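You operate a simulated robot arm through the tools that you are given. There is no shell and no other tool.

Carry out the task below with a simulated robot arm. There is one attempt and no reset: what you move stays moved.

JOB
Gauge the three heads of the grey rib and squeeze the high one again.
Fine: one stroke on the head that reads HIGH alone; gauge it again till all have read GOOD; squeezer slide out at the end.

The check looks at the end state, three seconds after you hand in, the way a careful person would. Anything else that was tipped, shoved, dropped, spilled or broken makes it a failure.

ROBOT AND FRAMES
A 5-joint arm with a two-finger parallel gripper, fixed in place. Base frame: the origin is at the foot of the arm, x ahead of it, y to its left, z up. Readings come in m, degrees, newtons and seconds.
It reaches about 1.134 m from its shoulder. Its first joint turns from -149.0 to 149.0 degrees. Payload 1.57 kg.
The TCP is the grasp point between the finger pads, 0.03 m short of the fingertips. In the tool frame z runs along the fingers and y along their closing line. The gripper opens to 0.11 m. The fingers are 0.024 m wide and 0.012 m thick; the gripper's body (0.048 by 0.112 m) begins 0.078 m behind the TCP.
Orientation is told as [roll, pitch, yaw] about the base's x, y, z axes, in that order, counted from this pose: with the fingers straight down and closing along the base's y, the tool's x points along the base's -x, its y along +y and its z along -z.

CONTROLS
- The arm moves only by the tool jog_arm. Its argument "rows" is a list that holds one entry, the list of rows, each a list of 7 numbers: the shift along the tool's x, y, z in m, then the turn, a rotation vector about the tool's x, y, z in degrees, then the opening, from 0 (shut) to 1 (fully open). In form: [[[dx, dy, dz, ax, ay, az, jaw], ...]]. A call has 1 to 20 rows; each row is the pose to reach, as a shift and turn from the pose commanded when the call began, along the tool's axes at that moment. Rows are played at 5 a second. More than 0.05 m and 8.6 degrees between two rows, or a gripper value outside its range, and nothing of the call is played. Where a pose cannot be reached the arm comes as near as it can. A force on the tool above 40 N (or 10 N above the force at the start of the call, whichever is more), or a blocked arm, ends the call early, and 0.2 s more pass. The fingers move at their own pace (about 0.153 m/s each) and stop on an object; they squeeze with about 42 N. The grip force told is the motor's: it shows also when the fingers shut on nothing. Time passes only in rows, and 0.2 s behind the last, so rows that repeat a pose let the fingers close. The reply holds the time, the measured pose of the TCP, the force on the tool along the base axes, the opening and the grip force, in the units named above and with some noise, with the torque about the TCP (base axes, N m) and any sound that the robot's microphone picked up.
- Cameras (640 x 400 px; columns grow to the right, rows downward): "scene" is fixed at [0.3872, 0.4883, 1.3159]; the picture's right is [-0.99, 0.10, 0.00], its down [0.03, 0.26, -0.96] and it looks along [-0.10, -0.96, -0.27] (base axes); focal length 356 px, centre (320, 200). "wrist" rides on the gripper at [0.07, 0.016, -0.141] in the tool frame; the picture's right is [-0.23, 0.97, 0.00], its down [-0.86, -0.20, -0.48] and it looks along [-0.47, -0.11, 0.88] (tool axes); focal length 222 px, centre (320, 200).
- snapshot(camera): a new picture of that camera. It takes no simulated time.
- raise_lower(by): slides the trunk up (or, below 0, down) by that many m; the arm rides with it, the base frame stays. It gives what a move gives, with no picture.
- locate(camera, pixels): for up to 12 pixels [column, row] of the newest picture of that camera ("zoom" is the newest enlarged one), the place [x, y, z] in the base frame of the surface seen there, good to about 0.002 m, but the place of the scene camera against the robot may be out by one fixed shift of up to 0.025 m in any direction. It takes no simulated time.
- close_up(camera, box): a new picture of the part [left, top, right, bottom] of that camera's present view, enlarged. It takes no simulated time.
- job_done(): hands the job in; it is judged then, once.

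Unless the task says otherwise, let go and move clear before handing in.

The tools are called after "Emit:" by a JSON object that holds its "op" and its "data". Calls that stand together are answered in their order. jog_arm: Moves the arm, as the interface text tells. Its arguments: {"type":"object","properties":{"rows":{"type":"array"}},"required":["rows"]} The other tools are called the same way: raise_lower (by) slides the trunk up or down; snapshot (camera) takes a picture; locate (camera, pixels) gives the place of the surface under pixels of a picture; close_up (camera, box) takes an enlarged picture of a part of a camera's view; job_done () hands the job in.

At the start:

```text
clock: 0.0
ee_pos: [0.0408, -0.5915, 1.2195]
tcp_rot: [-0.1, 0.0, -0.1]
wrist_force: [0.6, 0.6, 0.6]
ft_torque: [-0.02, 0.01, -0.03]
gripper_width: 0.11
finger_force: 0.0
trunk travel left (down, up): [-0.952, 0.018]
```

scene: 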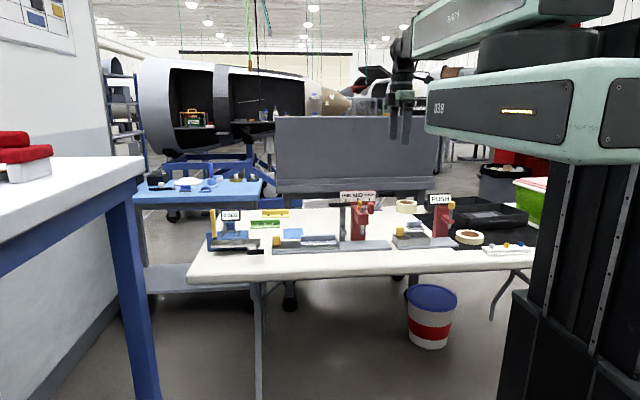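
wrist: 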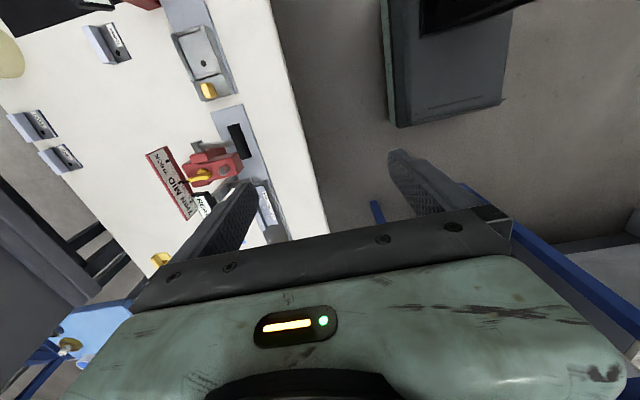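

The scene picture shows a white table with three stations: one at about (235,235), a red press at (360,220) and a PUSH station at (440,220). I'll enlarge those regions before I move anything.

Emit:
{"op": "close_up", "data": {"camera": "scene", "box": [190, 180, 350, 280]}}

Emit:
{"op": "close_up", "data": {"camera": "scene", "box": [320, 180, 480, 280]}}

Emit:
{"op": "close_up", "data": {"camera": "scene", "box": [400, 170, 560, 270]}}

Emit:
{"op": "close_up", "data": {"camera": "wrist", "box": [0, 0, 320, 200]}}

Emit:
{"op": "close_up", "data": {"camera": "wrist", "box": [120, 100, 320, 225]}}

```text
4.00 times, centred on (270, 230) of scene
```

zoom: 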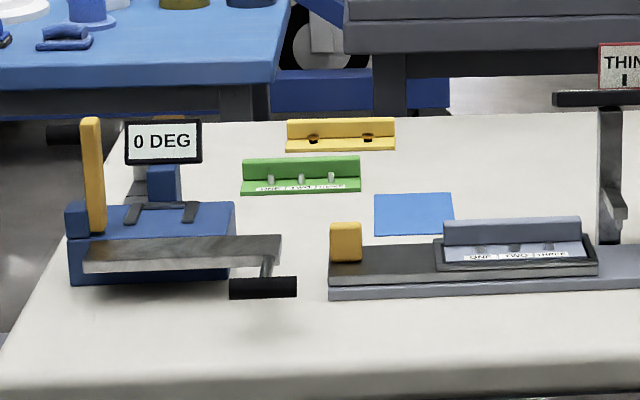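

```text
4.00 times, centred on (400, 230) of scene
```

zoom: 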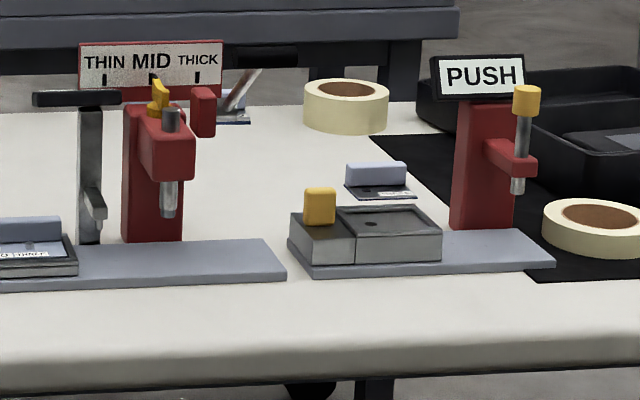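

```text
4.00 times, centred on (480, 220) of scene
```

zoom: 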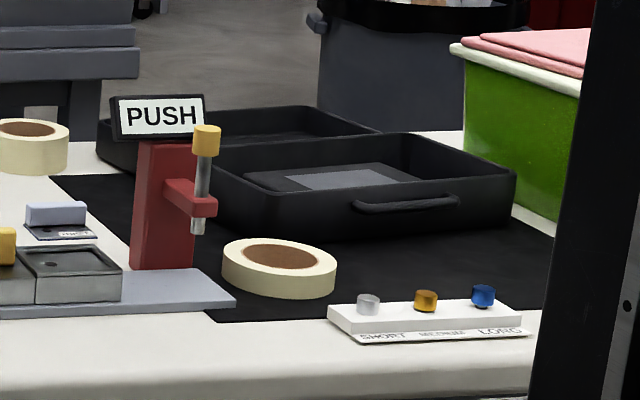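

```text
2.00 times, centred on (160, 100) of wrist
```

zoom: 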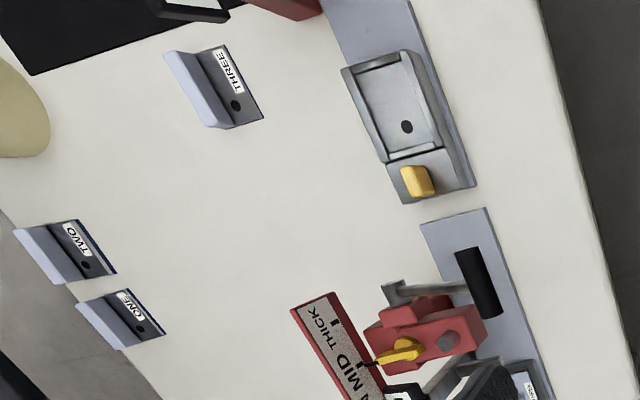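

```text
3.20 times, centred on (220, 162) of wrist
```

zoom: 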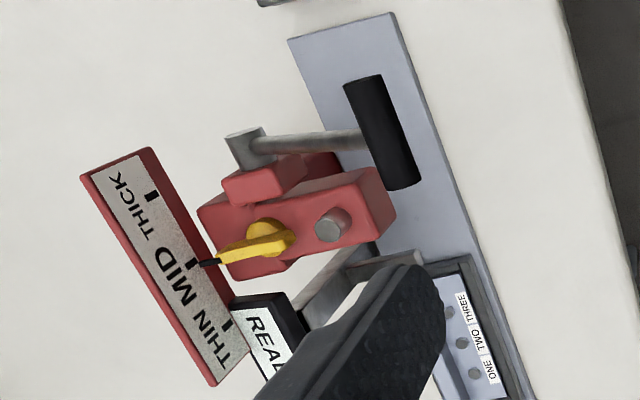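

The red press at wrist (200,165) carries a THIN/MID/THICK dial and a lever. A second small display beside it reads "REA...", and the slide tray with the three-head rib sits at scene (305,242). I'll locate the key parts and keep looking before I touch anything.

Emit:
{"op": "close_up", "data": {"camera": "scene", "box": [325, 185, 405, 235]}}

Emit:
{"op": "locate", "data": {"camera": "scene", "pixels": [[277, 240], [320, 243], [318, 237], [345, 204], [345, 235], [362, 212], [363, 228], [392, 246], [400, 231], [440, 200], [451, 205], [450, 225]]}}

Emit:
{"op": "locate", "data": {"camera": "wrist", "pixels": [[240, 142], [210, 145], [190, 160], [200, 175], [224, 170], [208, 90], [202, 62], [36, 124], [62, 158], [110, 42], [262, 205], [250, 170]]}}

```text
8.00 times, centred on (365, 210) of scene
```

zoom: 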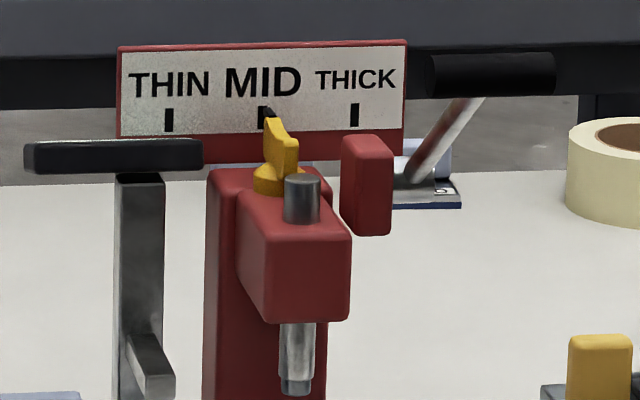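

```text
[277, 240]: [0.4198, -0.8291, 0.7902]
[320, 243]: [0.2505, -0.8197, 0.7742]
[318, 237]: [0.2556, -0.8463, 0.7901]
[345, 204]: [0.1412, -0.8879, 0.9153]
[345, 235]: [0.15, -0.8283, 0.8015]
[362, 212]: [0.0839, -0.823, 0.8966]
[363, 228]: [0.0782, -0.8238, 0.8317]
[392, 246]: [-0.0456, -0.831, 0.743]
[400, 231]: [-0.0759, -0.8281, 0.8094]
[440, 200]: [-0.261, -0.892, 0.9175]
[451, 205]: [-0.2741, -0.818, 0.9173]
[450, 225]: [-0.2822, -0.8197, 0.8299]
```

```text
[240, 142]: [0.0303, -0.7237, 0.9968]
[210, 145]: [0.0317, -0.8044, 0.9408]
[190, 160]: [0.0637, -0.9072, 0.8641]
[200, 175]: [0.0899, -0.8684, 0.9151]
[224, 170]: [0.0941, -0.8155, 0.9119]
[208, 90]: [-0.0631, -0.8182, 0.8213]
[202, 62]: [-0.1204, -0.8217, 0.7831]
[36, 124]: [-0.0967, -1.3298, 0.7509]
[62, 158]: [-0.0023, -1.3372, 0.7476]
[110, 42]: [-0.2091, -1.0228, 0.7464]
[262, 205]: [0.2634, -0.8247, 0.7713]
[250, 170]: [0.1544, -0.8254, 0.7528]
```

The gauge post at scene (345,205) has a black top bar that looks like a display facing up. I'll check the other details: the wall board at (35,20), the "REA" display, and the parts laid out on the bench.

Emit:
{"op": "close_up", "data": {"camera": "scene", "box": [0, 0, 100, 60]}}

Emit:
{"op": "close_up", "data": {"camera": "scene", "box": [270, 220, 350, 270]}}

Emit:
{"op": "close_up", "data": {"camera": "wrist", "box": [170, 170, 250, 220]}}

Emit:
{"op": "close_up", "data": {"camera": "wrist", "box": [250, 165, 330, 215]}}

Emit:
{"op": "close_up", "data": {"camera": "scene", "box": [120, 160, 280, 260]}}

```text
6.40 times, centred on (50, 30) of scene
```

zoom: 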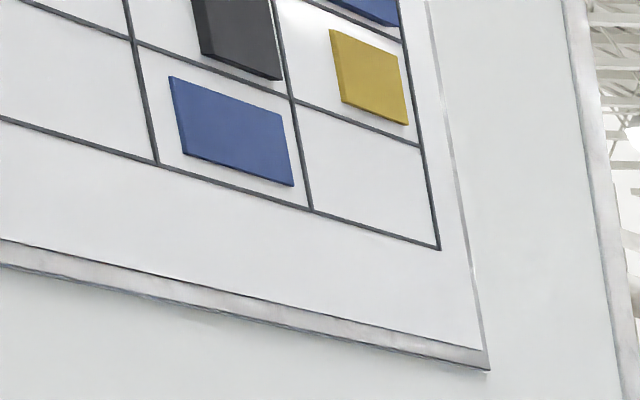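

```text
8.00 times, centred on (310, 245) of scene
```

zoom: 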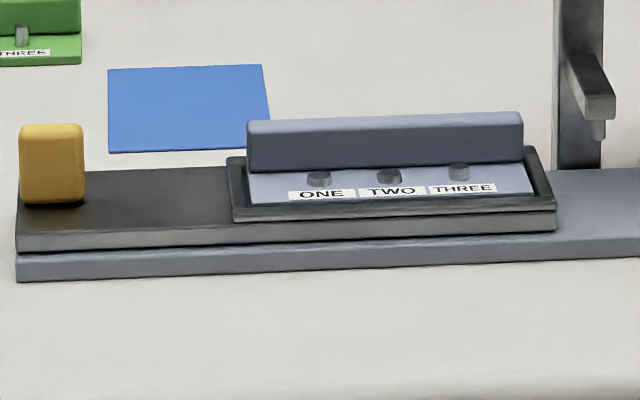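

```text
8.00 times, centred on (210, 195) of wrist
```

zoom: 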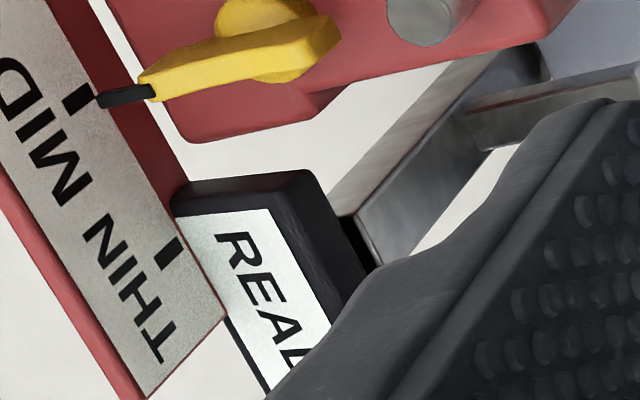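

```text
8.00 times, centred on (290, 190) of wrist
```

zoom: 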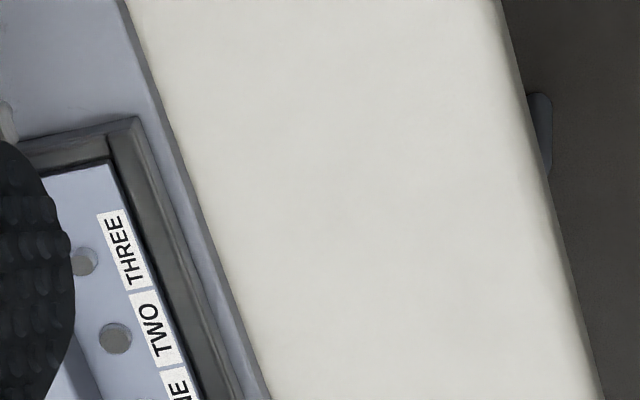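

```text
4.00 times, centred on (200, 210) of scene
```

zoom: 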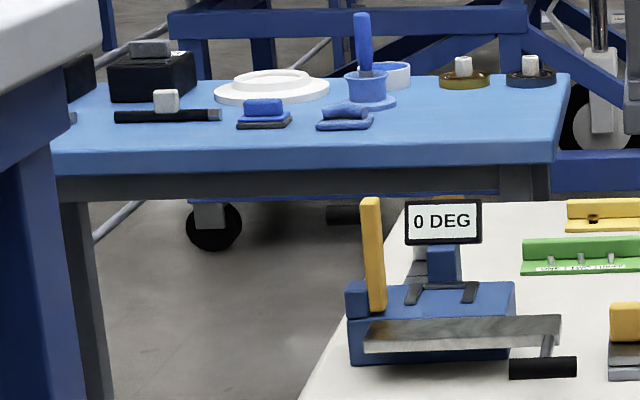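

The gauge display reads "READY" and the rib tray has ONE on the +x end and THREE nearest the probe. I'll spin the tool so the camera looks from the robot side, and shift over towards the slide for a better view, staying high at z of about 1.15.

Emit:
{"op": "jog_arm", "data": {"rows": [[[-0.013, 0, 0, 0, 0, 8.2, 1], [-0.027, 0, 0, 0, 0, 16.4, 1], [-0.04, 0, 0, 0, 0, 24.6, 1], [-0.053, 0, 0, 0, 0, 32.8, 1], [-0.067, 0, 0, 0, 0, 41, 1], [-0.08, 0, 0, 0, 0, 49.2, 1], [-0.093, 0, 0, 0, 0, 57.4, 1], [-0.107, 0, 0, 0, 0, 65.6, 1], [-0.12, 0, 0, 0, 0, 73.8, 1], [-0.133, 0, 0, 0, 0, 82, 1], [-0.15, 0, 0, 0, 0, 90, 1], [-0.15, 0, 0, 0, 0, 90, 1]]]}}

Emit:
{"op": "snapshot", "data": {"camera": "wrist"}}

Emit:
{"op": "snapshot", "data": {"camera": "scene"}}

```text
clock: 2.6
ee_pos: [0.191, -0.5918, 1.2197]
tcp_rot: [0.0, -0.1, -90.0]
wrist_force: [-0.5, -0.1, -1.1]
ft_torque: [0.0, 0.0, -0.01]
gripper_width: 0.1099
finger_force: 0.1
trunk travel left (down, up): [-0.952, 0.018]
```

```text
taken
```

wrist: 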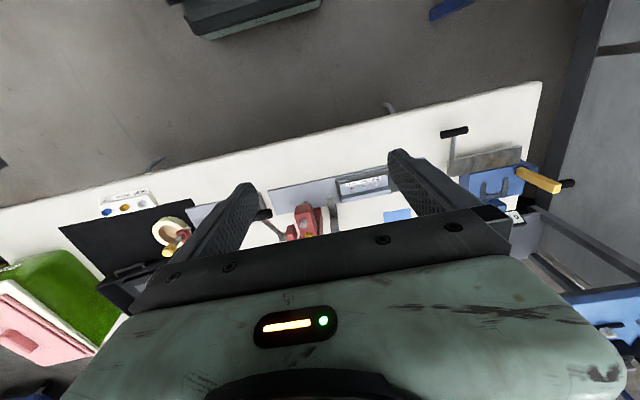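

```text
taken
```

scene: 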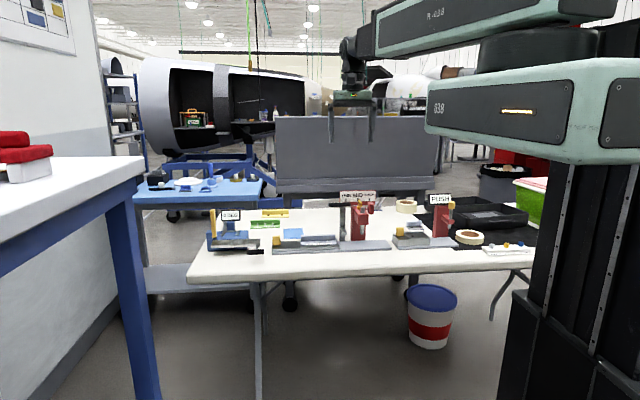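

The wrist view is now from the robot side, with the press at (310,225) hidden by the fingers. I'll move out over the slide line so the press and gauge fall in the upper half of the picture.

Emit:
{"op": "jog_arm", "data": {"rows": [[[-0.045, 0.0, 0, 0, 0, 0, 1], [-0.09, 0, 0, 0, 0, 0, 1], [-0.135, 0, 0, 0, 0, 0, 1], [-0.18, 0, 0.0, 0, 0, 0, 1], [-0.22, 0, 0, 0, 0, 0, 1], [-0.26, 0, 0, 0, 0, 0, 1], [-0.26, 0, 0, 0, 0, 0, 1]]]}}

Emit:
{"op": "snapshot", "data": {"camera": "wrist"}}

Emit:
{"op": "close_up", "data": {"camera": "wrist", "box": [160, 0, 480, 200]}}

```text
clock: 4.2
ee_pos: [0.1911, -0.8527, 1.2201]
tcp_rot: [0.0, 0.0, -90.0]
wrist_force: [0.8, -0.1, -0.1]
ft_torque: [0.01, 0.0, 0.01]
gripper_width: 0.1098
finger_force: 0.2
trunk travel left (down, up): [-0.952, 0.018]
```

```text
taken
```

wrist: 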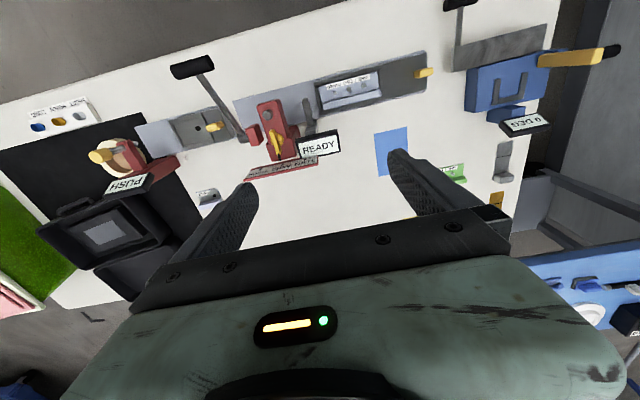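

```text
2.00 times, centred on (320, 100) of wrist
```

zoom: 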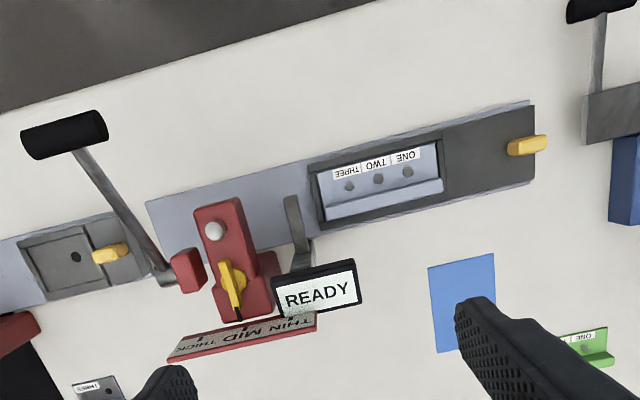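

This view shows the whole squeezer: the slide with its yellow knob at zoom (527,146), the heads at (350,187), (378,180) and (407,172), the probe arm at (293,205), the plunger at (214,230) and the lever handle at (65,135). I'll locate all of these.

Emit:
{"op": "locate", "data": {"camera": "zoom", "pixels": [[513, 150], [542, 140], [527, 158], [407, 172], [378, 180], [350, 187], [291, 198], [300, 232], [214, 230], [28, 142], [102, 122], [165, 278]]}}

Emit:
{"op": "locate", "data": {"camera": "wrist", "pixels": [[424, 72], [428, 58], [318, 108], [382, 95], [270, 120], [176, 70], [193, 67], [211, 62], [225, 105], [242, 140], [253, 135], [277, 145]]}}

Emit:
{"op": "close_up", "data": {"camera": "wrist", "box": [300, 40, 460, 140]}}

Emit:
{"op": "close_up", "data": {"camera": "wrist", "box": [220, 80, 348, 160]}}

```text
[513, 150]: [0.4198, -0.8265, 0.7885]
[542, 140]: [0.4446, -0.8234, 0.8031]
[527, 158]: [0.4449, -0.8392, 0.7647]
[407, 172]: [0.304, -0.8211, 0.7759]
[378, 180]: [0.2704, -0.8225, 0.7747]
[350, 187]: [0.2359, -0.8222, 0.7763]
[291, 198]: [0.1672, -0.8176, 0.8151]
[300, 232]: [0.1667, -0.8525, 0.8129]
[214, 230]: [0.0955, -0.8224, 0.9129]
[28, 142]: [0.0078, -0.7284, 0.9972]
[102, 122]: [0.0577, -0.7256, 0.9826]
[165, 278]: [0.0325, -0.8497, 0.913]
```

```text
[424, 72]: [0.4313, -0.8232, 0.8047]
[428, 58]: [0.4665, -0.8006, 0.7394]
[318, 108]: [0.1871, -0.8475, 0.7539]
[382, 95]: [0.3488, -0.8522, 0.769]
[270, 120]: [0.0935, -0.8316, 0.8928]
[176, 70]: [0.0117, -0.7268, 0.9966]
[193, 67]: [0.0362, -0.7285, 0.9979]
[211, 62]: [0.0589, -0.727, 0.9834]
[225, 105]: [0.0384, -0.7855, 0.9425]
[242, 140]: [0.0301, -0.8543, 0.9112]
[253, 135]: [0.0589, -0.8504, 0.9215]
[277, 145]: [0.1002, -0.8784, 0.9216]
```

```text
4.00 times, centred on (380, 90) of wrist
```

zoom: 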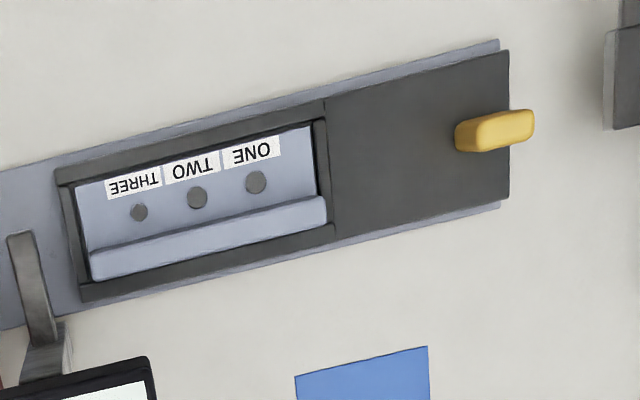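

```text
5.00 times, centred on (284, 120) of wrist
```

zoom: 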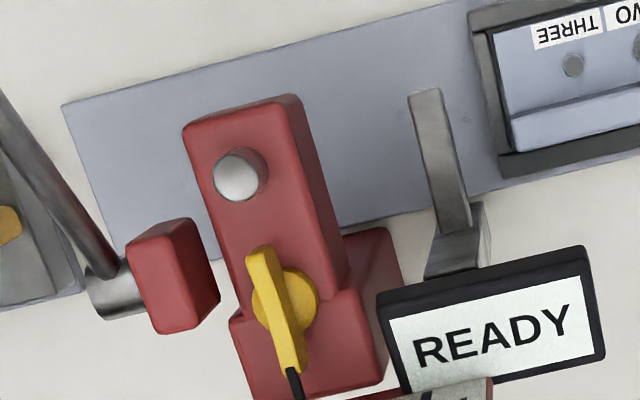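

The heads sit at x = 0.304, 0.270 and 0.236, the probe arm is at x≈0.167 and the plunger at x≈0.0955, so the slide has to travel in -x. Before descending I'll check the display extents, the rail end and the knob geometry.

Emit:
{"op": "locate", "data": {"camera": "wrist", "pixels": [[297, 140], [335, 131], [340, 149], [303, 156], [235, 103], [244, 130], [305, 99], [308, 122], [416, 75], [431, 70], [424, 77], [424, 67]]}}

Emit:
{"op": "close_up", "data": {"camera": "wrist", "box": [400, 50, 448, 80]}}

Emit:
{"op": "close_up", "data": {"camera": "wrist", "box": [430, 140, 526, 220]}}

```text
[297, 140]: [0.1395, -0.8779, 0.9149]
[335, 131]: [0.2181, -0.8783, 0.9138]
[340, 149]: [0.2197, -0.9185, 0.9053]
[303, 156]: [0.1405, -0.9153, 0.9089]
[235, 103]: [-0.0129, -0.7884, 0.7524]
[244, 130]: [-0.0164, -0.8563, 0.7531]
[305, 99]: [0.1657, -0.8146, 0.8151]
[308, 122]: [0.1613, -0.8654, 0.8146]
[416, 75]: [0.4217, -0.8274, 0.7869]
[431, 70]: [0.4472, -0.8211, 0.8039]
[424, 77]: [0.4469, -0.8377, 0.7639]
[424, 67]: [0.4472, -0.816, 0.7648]
```

```text
13.33 times, centred on (424, 65) of wrist
```

zoom: 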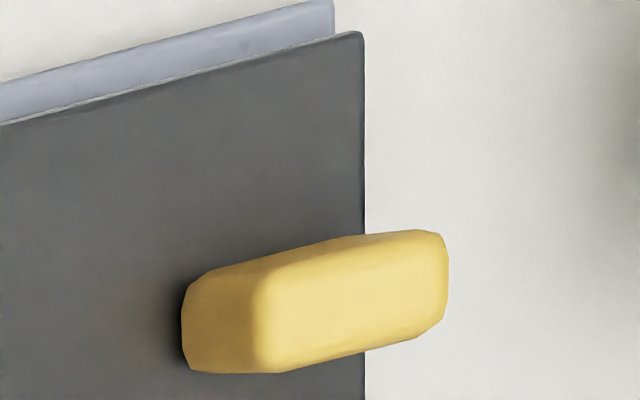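

```text
5.00 times, centred on (478, 180) of wrist
```

zoom: 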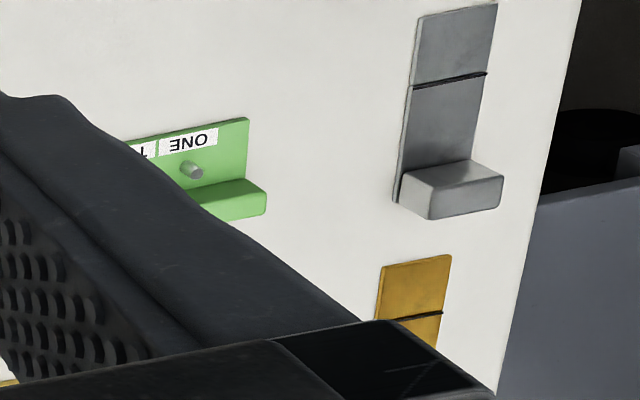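

The knob spans x≈0.419–0.449, y≈-0.834 to -0.812, with its top at z≈0.805. The display covers x 0.14–0.22 at y<-0.87 and z≈0.915. I'll check how close the blue device on the +x side is before I go down to the knob.

Emit:
{"op": "locate", "data": {"camera": "wrist", "pixels": [[467, 105], [456, 50], [455, 5], [503, 120], [540, 58], [458, 68], [515, 45], [500, 152], [610, 55], [388, 140], [470, 90], [458, 28]]}}

Emit:
{"op": "close_up", "data": {"camera": "scene", "box": [280, 20, 440, 120]}}

```text
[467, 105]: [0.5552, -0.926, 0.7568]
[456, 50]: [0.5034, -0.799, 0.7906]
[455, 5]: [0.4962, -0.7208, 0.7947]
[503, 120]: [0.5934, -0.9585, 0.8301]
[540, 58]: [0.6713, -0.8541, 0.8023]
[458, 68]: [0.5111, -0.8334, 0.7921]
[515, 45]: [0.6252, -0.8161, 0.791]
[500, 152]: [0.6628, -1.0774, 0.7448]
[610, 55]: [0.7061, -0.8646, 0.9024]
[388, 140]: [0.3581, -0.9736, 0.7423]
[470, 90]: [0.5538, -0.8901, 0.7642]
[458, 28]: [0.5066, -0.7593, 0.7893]
```

```text
4.00 times, centred on (360, 70) of scene
```

zoom: 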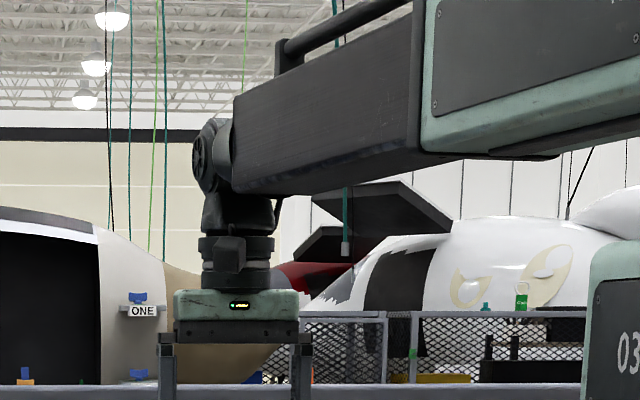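

The bender plate starts at x≈0.503 (z 0.79), so I'll open only about 0.06 m around the knob to keep the +x finger clear. First I'll move to above the knob at z≈0.93.

Emit:
{"op": "jog_arm", "data": {"rows": [[[0.003, 0.03, 0.03, 0, 0, 0, 0.55], [0.007, 0.06, 0.06, 0, 0, 0, 0.55], [0.01, 0.09, 0.09, 0, 0, 0, 0.55], [0.013, 0.12, 0.12, 0, 0, 0, 0.55], [0.017, 0.15, 0.15, 0, 0, 0, 0.55], [0.02, 0.18, 0.18, 0, 0, 0, 0.55], [0.024, 0.21, 0.21, 0, 0, 0, 0.55], [0.027, 0.23, 0.24, 0, 0, 0, 0.55], [0.0295, 0.242, 0.27, 0, 0, 0, 0.55], [0.0295, 0.242, 0.29, 0, 0, 0, 0.55], [0.0295, 0.242, 0.29, 0, 0, 0, 0.55]]]}}

Emit:
{"op": "snapshot", "data": {"camera": "wrist"}}

Emit:
{"op": "close_up", "data": {"camera": "scene", "box": [180, 120, 420, 270]}}

```text
clock: 6.6
ee_pos: [0.4201, -0.8165, 1.2183]
tcp_rot: [0.0, 0.0, -89.9]
wrist_force: [-0.7, 0.4, 0.3]
ft_torque: [-0.01, -0.01, 0.02]
gripper_width: 0.0604
finger_force: 0.1
out of reach, approached as far as the arm can: row 1, 2, 3, 4, 5, 6, 7, 8, 9, 10, 11
trunk travel left (down, up): [-0.952, 0.018]
```

```text
taken
```

wrist: 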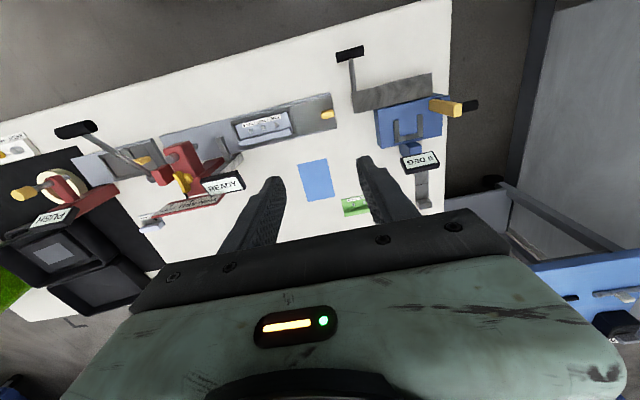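

```text
2.67 times, centred on (300, 195) of scene
```

zoom: 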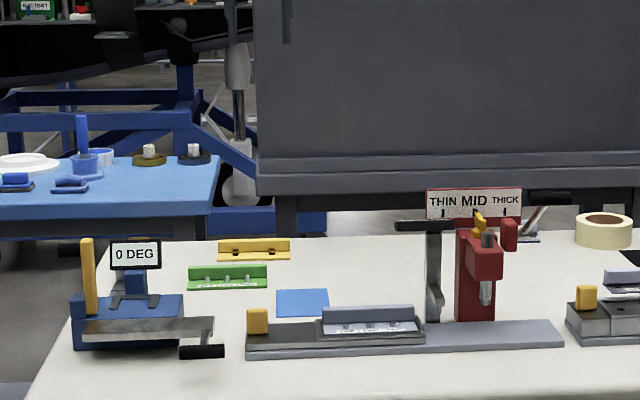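

The arm stopped at z≈1.218, so it can't reach lower from this trunk height and the trunk has to come down. First I'll check how low the arm's links hang and where the table edge is.

Emit:
{"op": "snapshot", "data": {"camera": "scene"}}

Emit:
{"op": "locate", "data": {"camera": "scene", "pixels": [[430, 110], [500, 145], [575, 160], [480, 130], [420, 40], [520, 40], [480, 260], [330, 270], [500, 110], [600, 120], [390, 50], [520, 190]]}}

```text
taken
```

scene: 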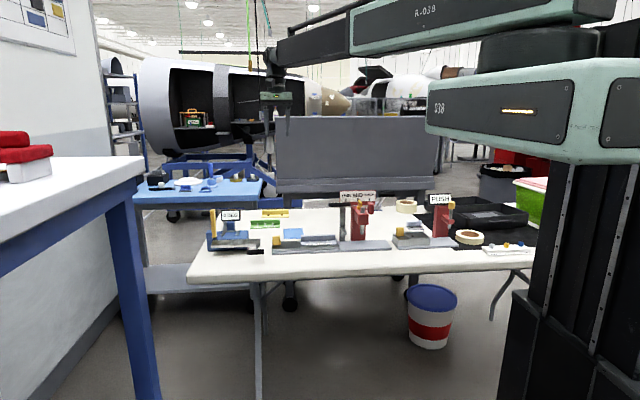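

```text
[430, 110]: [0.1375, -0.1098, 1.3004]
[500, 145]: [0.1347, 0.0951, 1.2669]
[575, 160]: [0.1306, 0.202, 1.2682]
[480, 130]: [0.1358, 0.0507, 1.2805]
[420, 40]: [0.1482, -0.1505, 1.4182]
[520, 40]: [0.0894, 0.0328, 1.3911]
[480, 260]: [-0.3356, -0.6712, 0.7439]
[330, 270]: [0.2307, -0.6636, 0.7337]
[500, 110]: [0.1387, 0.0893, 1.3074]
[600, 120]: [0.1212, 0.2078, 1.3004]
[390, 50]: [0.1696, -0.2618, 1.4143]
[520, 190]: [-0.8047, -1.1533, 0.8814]
```

The carriage bottom is at z≈1.26 around y -0.11 to +0.2, well behind the table edge at y≈-0.665, so lowering the trunk is clear. First I'll send a null move to see whether the stored command is still the unreachable pose.

Emit:
{"op": "jog_arm", "data": {"rows": [[[0, 0, 0, 0, 0, 0, 0.55]]]}}

```text
clock: 7.0
ee_pos: [0.4201, -0.8163, 1.2192]
tcp_rot: [0.1, 0.1, -89.9]
wrist_force: [0.6, -0.1, -0.5]
ft_torque: [0.01, 0.0, 0.01]
gripper_width: 0.0605
finger_force: 0.1
trunk travel left (down, up): [-0.952, 0.018]
```

The null move raised no reach warning, so the stored command is the actual pose. Now I'll lower the trunk by 0.27 m, to a TCP height of about 0.95.

Emit:
{"op": "raise_lower", "data": {"by": -0.27}}

Emit:
{"op": "snapshot", "data": {"camera": "wrist"}}

Emit:
{"op": "snapshot", "data": {"camera": "scene"}}

```text
clock: 9.8
ee_pos: [0.421, -0.8154, 0.9485]
tcp_rot: [0.1, 0.1, -89.9]
wrist_force: [0.1, -1.2, 0.5]
ft_torque: [0.03, 0.0, 0.02]
gripper_width: 0.0605
finger_force: 0.2
trunk travel left (down, up): [-0.682, 0.288]
```

```text
taken
```

wrist: 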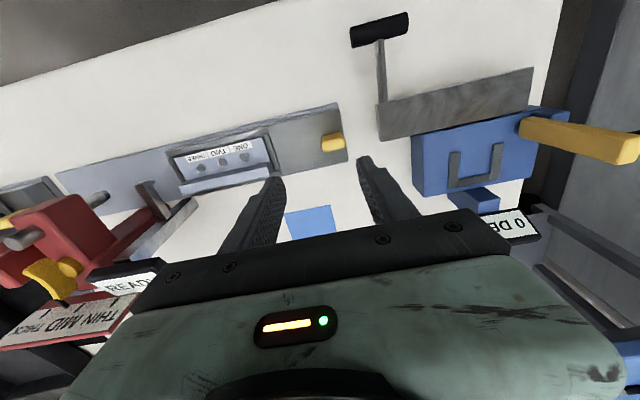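

```text
taken
```

scene: 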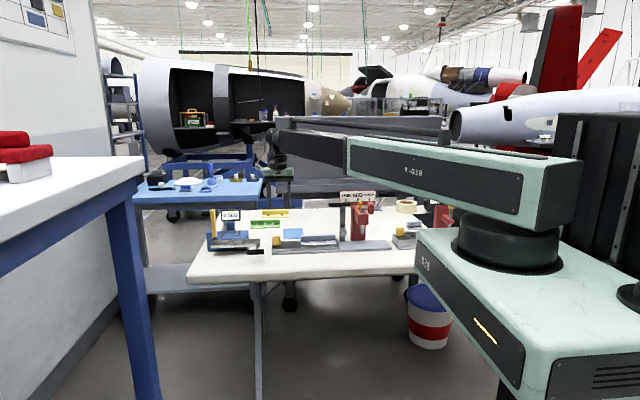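

The trunk came down cleanly and the knob is now at wrist (332,143). I'll refine the knob position from this closer view.

Emit:
{"op": "close_up", "data": {"camera": "wrist", "box": [292, 113, 372, 163]}}

Emit:
{"op": "locate", "data": {"camera": "wrist", "pixels": [[327, 138], [342, 135], [344, 147], [328, 150], [322, 142], [335, 143], [197, 167], [221, 162], [246, 157], [148, 186], [104, 196], [345, 155]]}}

```text
8.00 times, centred on (332, 138) of wrist
```

zoom: 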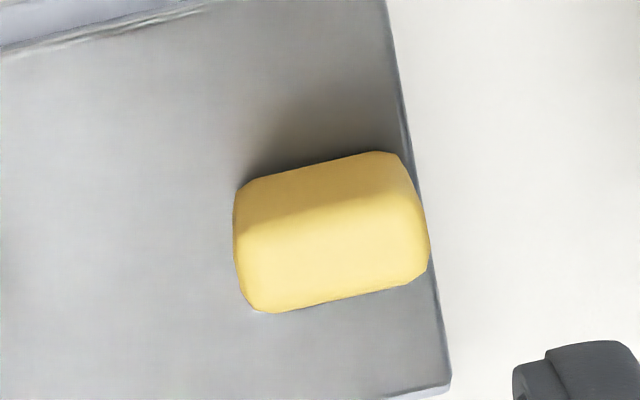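

```text
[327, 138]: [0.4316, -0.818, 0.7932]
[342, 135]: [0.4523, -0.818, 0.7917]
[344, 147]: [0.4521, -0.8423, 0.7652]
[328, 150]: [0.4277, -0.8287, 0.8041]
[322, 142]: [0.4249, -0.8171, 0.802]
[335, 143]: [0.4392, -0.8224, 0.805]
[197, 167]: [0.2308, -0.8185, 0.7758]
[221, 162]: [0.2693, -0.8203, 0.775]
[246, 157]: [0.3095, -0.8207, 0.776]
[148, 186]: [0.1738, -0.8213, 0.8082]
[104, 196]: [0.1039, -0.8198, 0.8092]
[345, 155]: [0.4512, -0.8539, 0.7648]
```

The knob's centre works out at about (0.438, -0.824), top z=0.805. I'll align horizontally first, then lower with the trunk.

Emit:
{"op": "jog_arm", "data": {"rows": [[[-0.008, 0.017, 0, 0, 0, 0, 0.55], [-0.008, 0.017, 0, 0, 0, 0, 0.55]]]}}

```text
clock: 10.3
ee_pos: [0.4318, -0.8116, 0.9492]
tcp_rot: [0.0, -0.1, -90.0]
wrist_force: [-1.0, 0.2, -0.2]
ft_torque: [0.03, 0.04, 0.01]
gripper_width: 0.0606
finger_force: 0.1
out of reach, approached as far as the arm can: row 1, 2
trunk travel left (down, up): [-0.682, 0.288]
```

The arm again fell short, at (0.4318, -0.8116), so there seems to be a reach floor at this trunk height. I'll lift slightly and retry the horizontal shift to learn the limit before lowering the trunk further.

Emit:
{"op": "jog_arm", "data": {"rows": [[[0, 0, -0.02, 0, 0, 0, 0.55], [0, 0, -0.04, 0, 0, 0, 0.55], [-0.012, 0.006, -0.04, 0, 0, 0, 0.55], [-0.012, 0.006, -0.04, 0, 0, 0, 0.55]]]}}

```text
clock: 11.3
ee_pos: [0.431, -0.8103, 0.9491]
tcp_rot: [0.0, 0.0, -90.0]
wrist_force: [-0.4, 0.1, -1.1]
ft_torque: [0.0, -0.01, 0.03]
gripper_width: 0.0601
finger_force: 0.1
out of reach, approached as far as the arm can: row 1, 2, 3, 4
trunk travel left (down, up): [-0.682, 0.288]
```

Neither up nor down can be reached by the arm at all, and horizontal reach ends at r≈0.919. So it is a level two-link arm: height comes from the trunk, and an outward tilt of the tool adds reach. I'll tilt about 6° outward and align over the knob at (0.438, -0.824).

Emit:
{"op": "jog_arm", "data": {"rows": [[[-0.007, 0.004, -0.001, -1.4, -2.65, 0, 0.55], [-0.0137, 0.007, -0.0012, -2.8, -5.3, 0, 0.55], [-0.0137, 0.007, -0.0012, -2.8, -5.3, 0, 0.55], [-0.0137, 0.007, -0.0012, -2.8, -5.3, 0, 0.55]]]}}

Emit:
{"op": "snapshot", "data": {"camera": "wrist"}}

```text
clock: 12.3
ee_pos: [0.4383, -0.8261, 0.9509]
tcp_rot: [2.9, -5.2, -90.1]
wrist_force: [0.5, -0.2, 0.2]
ft_torque: [0.01, -0.01, 0.01]
gripper_width: 0.0607
finger_force: 0.1
trunk travel left (down, up): [-0.682, 0.288]
```

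```text
taken
```

wrist: 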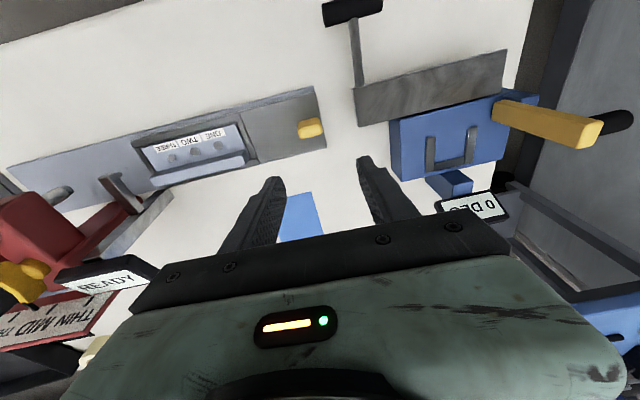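

The pose reached (0.438, -0.826) with the tilt. I'll lower the trunk in two steps, checking the picture in between.

Emit:
{"op": "raise_lower", "data": {"by": -0.1}}

Emit:
{"op": "snapshot", "data": {"camera": "wrist"}}

Emit:
{"op": "close_up", "data": {"camera": "scene", "box": [200, 170, 360, 270]}}

```text
clock: 13.7
ee_pos: [0.4392, -0.8254, 0.8503]
tcp_rot: [2.7, -5.3, -90.1]
wrist_force: [-0.2, -0.4, 0.1]
ft_torque: [-0.04, -0.02, -0.01]
gripper_width: 0.0607
finger_force: 0.1
trunk travel left (down, up): [-0.582, 0.388]
```

```text
taken
```

wrist: 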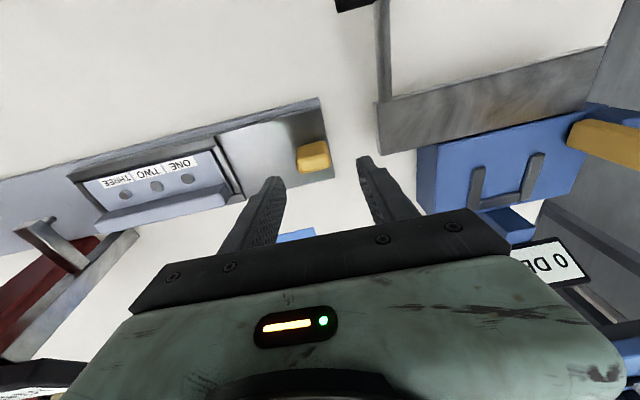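

```text
4.00 times, centred on (280, 220) of scene
```

zoom: 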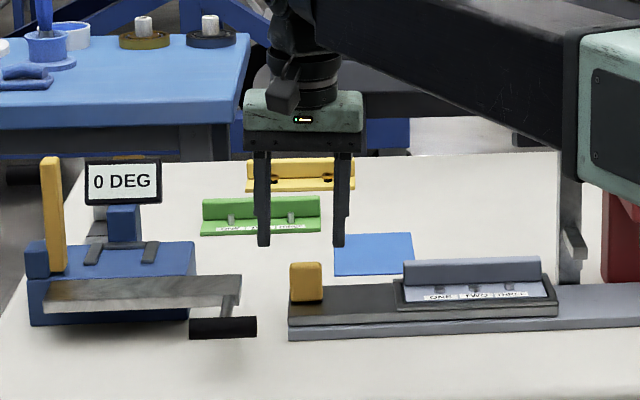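

The fingers straddle the knob with clearance on both sides at scene zoom (305,280), and the elbow bends to the +x side, away from the press. I'll lower the last 4 cm.

Emit:
{"op": "raise_lower", "data": {"by": -0.041}}

Emit:
{"op": "close_up", "data": {"camera": "scene", "box": [200, 190, 328, 270]}}

Emit:
{"op": "snapshot", "data": {"camera": "wrist"}}

```text
clock: 14.5
ee_pos: [0.4391, -0.8256, 0.8089]
tcp_rot: [2.7, -5.3, -90.1]
wrist_force: [-0.3, 0.4, 0.0]
ft_torque: [-0.01, 0.0, -0.02]
gripper_width: 0.0606
finger_force: 0.2
trunk travel left (down, up): [-0.541, 0.429]
```

```text
5.00 times, centred on (264, 230) of scene
```

zoom: 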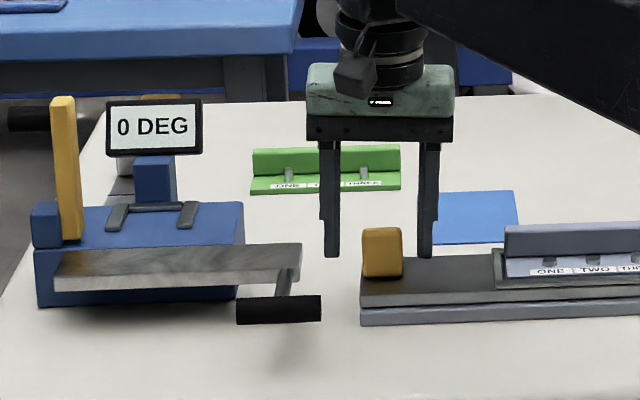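

```text
taken
```

wrist: 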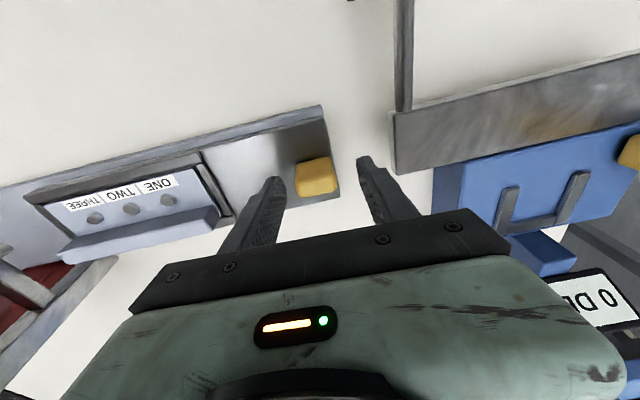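

The knob at wrist (317,178) is between the fingertips horizontally, but looks a bit towards +y of the grip centre (321,194). I'll check its position again from here.

Emit:
{"op": "close_up", "data": {"camera": "wrist", "box": [280, 148, 360, 198]}}

Emit:
{"op": "locate", "data": {"camera": "wrist", "pixels": [[300, 170], [330, 162], [335, 185], [303, 190], [318, 180], [318, 172], [318, 190], [97, 219], [131, 209], [168, 200], [325, 125], [340, 196]]}}

```text
8.00 times, centred on (320, 173) of wrist
```

zoom: 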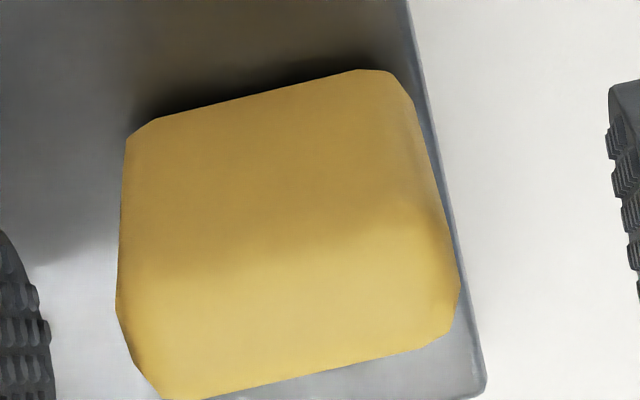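

```text
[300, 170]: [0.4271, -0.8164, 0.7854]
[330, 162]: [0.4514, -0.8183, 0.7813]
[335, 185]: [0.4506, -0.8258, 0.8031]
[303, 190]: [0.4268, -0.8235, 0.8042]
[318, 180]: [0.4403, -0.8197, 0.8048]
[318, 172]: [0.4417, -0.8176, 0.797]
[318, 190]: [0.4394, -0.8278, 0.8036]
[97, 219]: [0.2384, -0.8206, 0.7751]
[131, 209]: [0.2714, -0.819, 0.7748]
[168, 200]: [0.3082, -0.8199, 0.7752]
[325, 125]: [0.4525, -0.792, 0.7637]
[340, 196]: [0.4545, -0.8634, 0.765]
```

The knob's centre is about (0.4395, -0.824) and the TCP is at (0.439, -0.8256), so it is well centred between the fingers. I'll close on it.

Emit:
{"op": "jog_arm", "data": {"rows": [[[0, 0, 0, 0, 0, 0, 0.4], [0, 0, 0, 0, 0, 0, 0.2], [0, 0, 0, 0, 0, 0, 0.2], [0, 0, 0, 0, 0, 0, 0.2]]]}}

```text
clock: 15.5
ee_pos: [0.4376, -0.8246, 0.81]
tcp_rot: [2.8, -5.3, -90.2]
wrist_force: [-3.4, 1.3, -1.0]
ft_torque: [0.41, 1.33, -0.05]
gripper_width: 0.0328
finger_force: 40.7
trunk travel left (down, up): [-0.541, 0.429]
```

The grip holds at 0.0328 m width. I'll slide 3 cm in -x slowly and watch the forces.

Emit:
{"op": "jog_arm", "data": {"rows": [[[0, -0.005, -0.0002, 0, 0, 0, 0.2], [0, -0.01, -0.0005, 0, 0, 0, 0.2], [0, -0.015, -0.0007, 0, 0, 0, 0.2], [0, -0.02, -0.001, 0.1, 0, 0, 0.2], [0, -0.025, -0.0012, 0.1, 0, 0, 0.2], [0, -0.03, -0.0015, 0.15, -0.1, 0, 0.2], [0, -0.03, -0.0015, 0.15, -0.1, 0, 0.2]]]}}

Emit:
{"op": "close_up", "data": {"camera": "scene", "box": [240, 190, 400, 290]}}

Emit:
{"op": "snapshot", "data": {"camera": "wrist"}}

```text
clock: 17.1
ee_pos: [0.4084, -0.8259, 0.8103]
tcp_rot: [2.6, -5.5, -90.3]
wrist_force: [-0.1, -8.1, 5.4]
ft_torque: [0.69, 1.01, -0.22]
gripper_width: 0.0328
finger_force: 40.5
trunk travel left (down, up): [-0.541, 0.429]
```

```text
4.00 times, centred on (320, 240) of scene
```

zoom: 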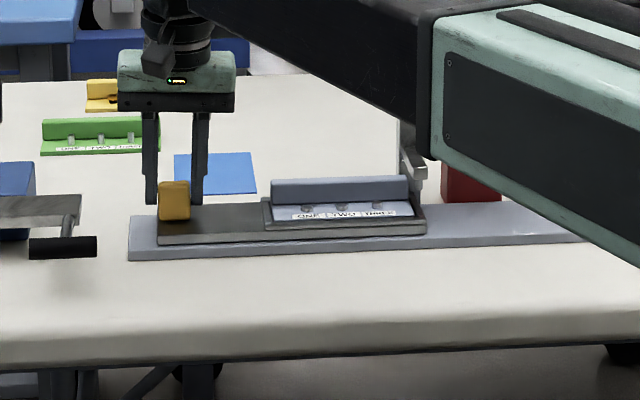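

```text
taken
```

wrist: 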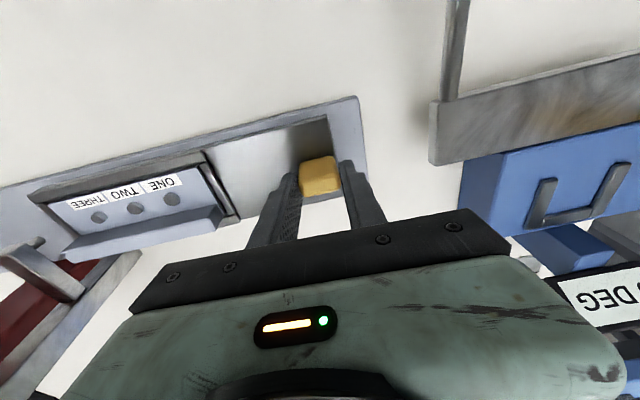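

The slide followed cleanly, with the TCP now at x=0.408. I'll zoom on the probe arm area at wrist (40,260) to see how the heads line up with the probe.

Emit:
{"op": "close_up", "data": {"camera": "wrist", "box": [0, 160, 200, 285]}}

Emit:
{"op": "locate", "data": {"camera": "wrist", "pixels": [[98, 217], [134, 208], [171, 199], [38, 241], [10, 256], [15, 262], [4, 250], [45, 210], [330, 185], [312, 170], [190, 165]]}}

Emit:
{"op": "close_up", "data": {"camera": "scene", "box": [290, 215, 370, 265]}}

```text
3.20 times, centred on (100, 222) of wrist
```

zoom: 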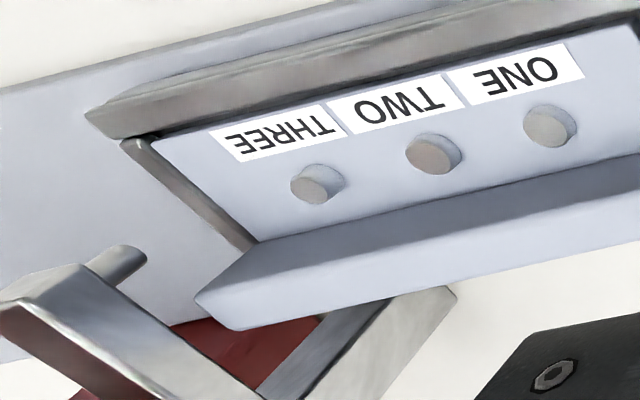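

```text
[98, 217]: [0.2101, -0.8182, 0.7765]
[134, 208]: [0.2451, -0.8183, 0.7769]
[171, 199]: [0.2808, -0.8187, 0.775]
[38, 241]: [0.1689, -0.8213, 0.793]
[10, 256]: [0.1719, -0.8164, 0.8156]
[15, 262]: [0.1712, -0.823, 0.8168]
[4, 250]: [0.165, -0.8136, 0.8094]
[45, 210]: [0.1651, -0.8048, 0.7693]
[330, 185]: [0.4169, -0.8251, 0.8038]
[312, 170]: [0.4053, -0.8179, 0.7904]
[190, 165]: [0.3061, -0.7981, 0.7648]
```

```text
8.00 times, centred on (330, 240) of scene
```

zoom: 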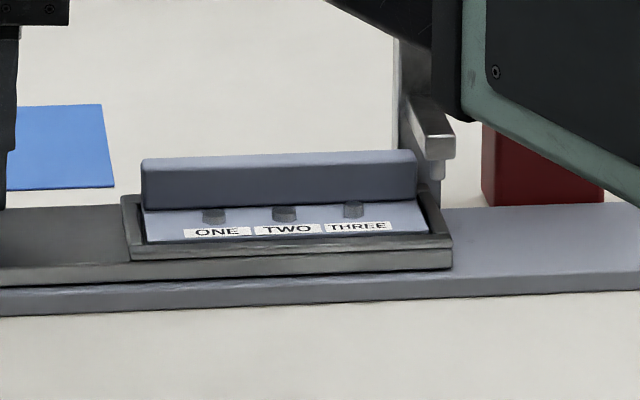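

Head THREE is at x=0.2101, and the probe tip is centred near x≈0.1665, y≈-0.82. I'll move the slide a further 43.5 mm in -x to put THREE under the probe.

Emit:
{"op": "jog_arm", "data": {"rows": [[[0, -0.007, -0.0003, 0, 0, 0, 0.2], [0, -0.014, -0.0007, 0.05, 0, 0, 0.2], [0, -0.021, -0.001, 0.1, 0, 0, 0.2], [0, -0.028, -0.0014, 0.15, 0, 0, 0.2], [0, -0.035, -0.0017, 0.2, -0.1, 0, 0.2], [0, -0.04, -0.002, 0.2, -0.1, 0, 0.2], [0, -0.0435, -0.0021, 0.22, -0.1, 0, 0.2], [0, -0.0435, -0.0021, 0.22, -0.1, 0, 0.2], [0, -0.0435, -0.0021, 0.22, -0.1, 0, 0.2]]]}}

Emit:
{"op": "snapshot", "data": {"camera": "wrist"}}

Emit:
{"op": "close_up", "data": {"camera": "scene", "box": [290, 190, 418, 270]}}

```text
clock: 19.1
ee_pos: [0.3656, -0.8247, 0.8098]
tcp_rot: [2.4, -5.5, -90.0]
wrist_force: [1.6, -1.0, 2.6]
ft_torque: [0.22, 0.96, 0.03]
gripper_width: 0.0326
finger_force: 41.3
trunk travel left (down, up): [-0.541, 0.429]
```

```text
taken
```

wrist: 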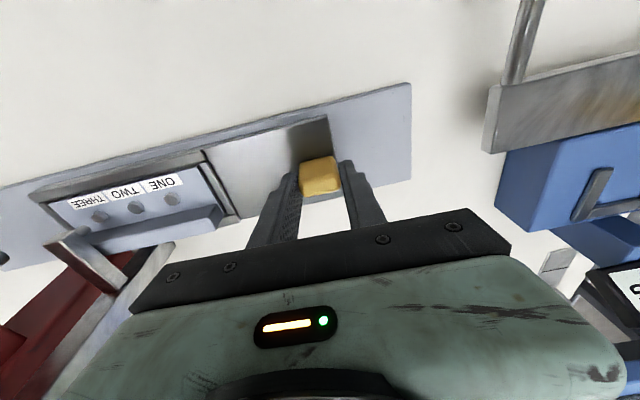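

```text
5.00 times, centred on (354, 230) of scene
```

zoom: 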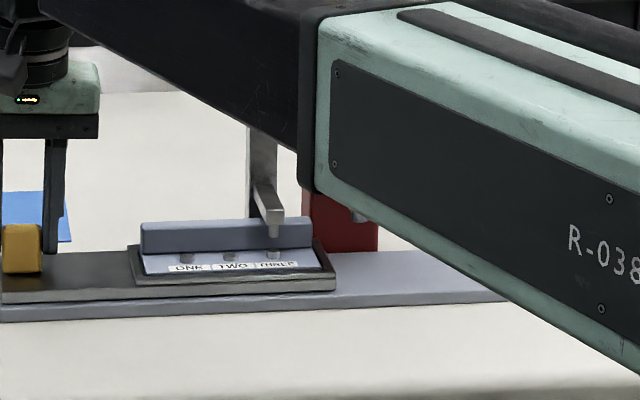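

In the scene zoom, head THREE at (275,252) is right under the probe at (270,232). The display isn't in view from here, so I'll open the fingers and raise the trunk to read it.

Emit:
{"op": "jog_arm", "data": {"rows": [[[0, 0, 0, 0, 0, 0, 0.4], [0, 0, 0, 0, 0, 0, 0.55], [0, 0, 0, 0, 0, 0, 0.55]]]}}

Emit:
{"op": "raise_lower", "data": {"by": 0.2}}

Emit:
{"op": "snapshot", "data": {"camera": "wrist"}}

Emit:
{"op": "close_up", "data": {"camera": "wrist", "box": [120, 180, 280, 280]}}

```text
clock: 19.9
ee_pos: [0.366, -0.8257, 0.8095]
tcp_rot: [2.4, -5.5, -90.1]
wrist_force: [-0.3, -0.7, 0.0]
ft_torque: [0.03, -0.04, -0.04]
gripper_width: 0.0605
finger_force: 0.0
trunk travel left (down, up): [-0.541, 0.429]
```

```text
clock: 22.1
ee_pos: [0.3655, -0.8246, 1.0094]
tcp_rot: [2.5, -5.5, -90.2]
wrist_force: [0.2, 0.6, -0.3]
ft_torque: [0.02, 0.01, -0.01]
gripper_width: 0.0605
finger_force: 0.1
trunk travel left (down, up): [-0.741, 0.229]
```

```text
taken
```

wrist: 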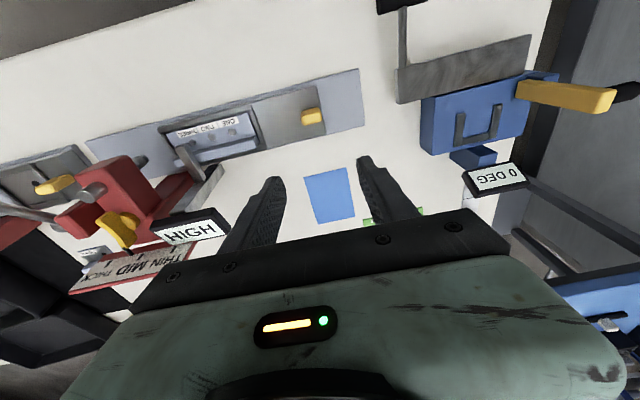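

```text
4.00 times, centred on (200, 230) of wrist
```

zoom: 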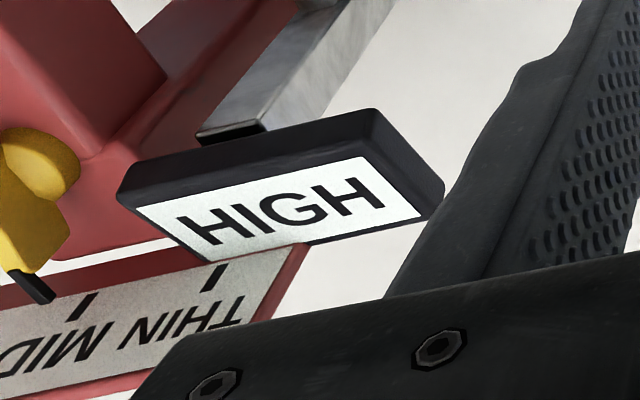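

THREE reads HIGH. The instruction is to gauge all three before squeezing, so next I'll go back down, regrip and bring TWO under the probe (35 mm further in -x).

Emit:
{"op": "raise_lower", "data": {"by": -0.2}}

Emit:
{"op": "jog_arm", "data": {"rows": [[[0, 0, 0, 0, 0, 0, 0.4], [0, 0, 0, 0, 0, 0, 0.2], [0, 0, 0, 0, 0, 0, 0.2], [0, -0.007, -0.0003, 0.05, 0, 0, 0.2], [0, -0.014, -0.0006, 0.05, 0, 0, 0.2], [0, -0.021, -0.0009, 0.1, 0, 0, 0.2], [0, -0.028, -0.0012, 0.15, 0, 0, 0.2], [0, -0.0353, -0.0015, 0.2, -0.1, 0, 0.2], [0, -0.0353, -0.0015, 0.2, -0.1, 0, 0.2], [0, -0.0353, -0.0015, 0.2, -0.1, 0, 0.2]]]}}

Emit:
{"op": "snapshot", "data": {"camera": "wrist"}}

Emit:
{"op": "close_up", "data": {"camera": "scene", "box": [290, 190, 418, 270]}}

```text
clock: 24.3
ee_pos: [0.3658, -0.8249, 0.8093]
tcp_rot: [2.3, -5.5, -90.1]
wrist_force: [-0.1, 0.0, -0.7]
ft_torque: [-0.01, 0.0, 0.02]
gripper_width: 0.0603
finger_force: 0.1
trunk travel left (down, up): [-0.541, 0.429]
```

```text
clock: 26.5
ee_pos: [0.3308, -0.8257, 0.8087]
tcp_rot: [2.3, -5.7, -90.2]
wrist_force: [2.1, -9.8, 8.4]
ft_torque: [0.06, 0.96, -0.07]
gripper_width: 0.0324
finger_force: 40.6
trunk travel left (down, up): [-0.541, 0.429]
```

```text
taken
```

wrist: 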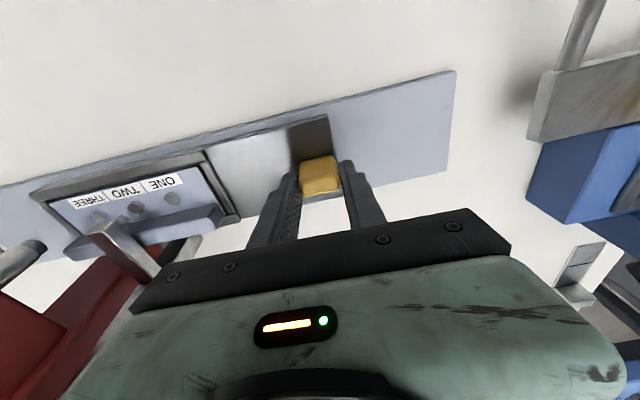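

```text
5.00 times, centred on (354, 230) of scene
```

zoom: 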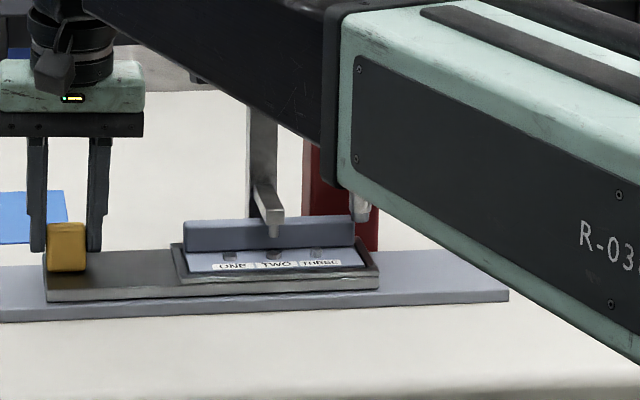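

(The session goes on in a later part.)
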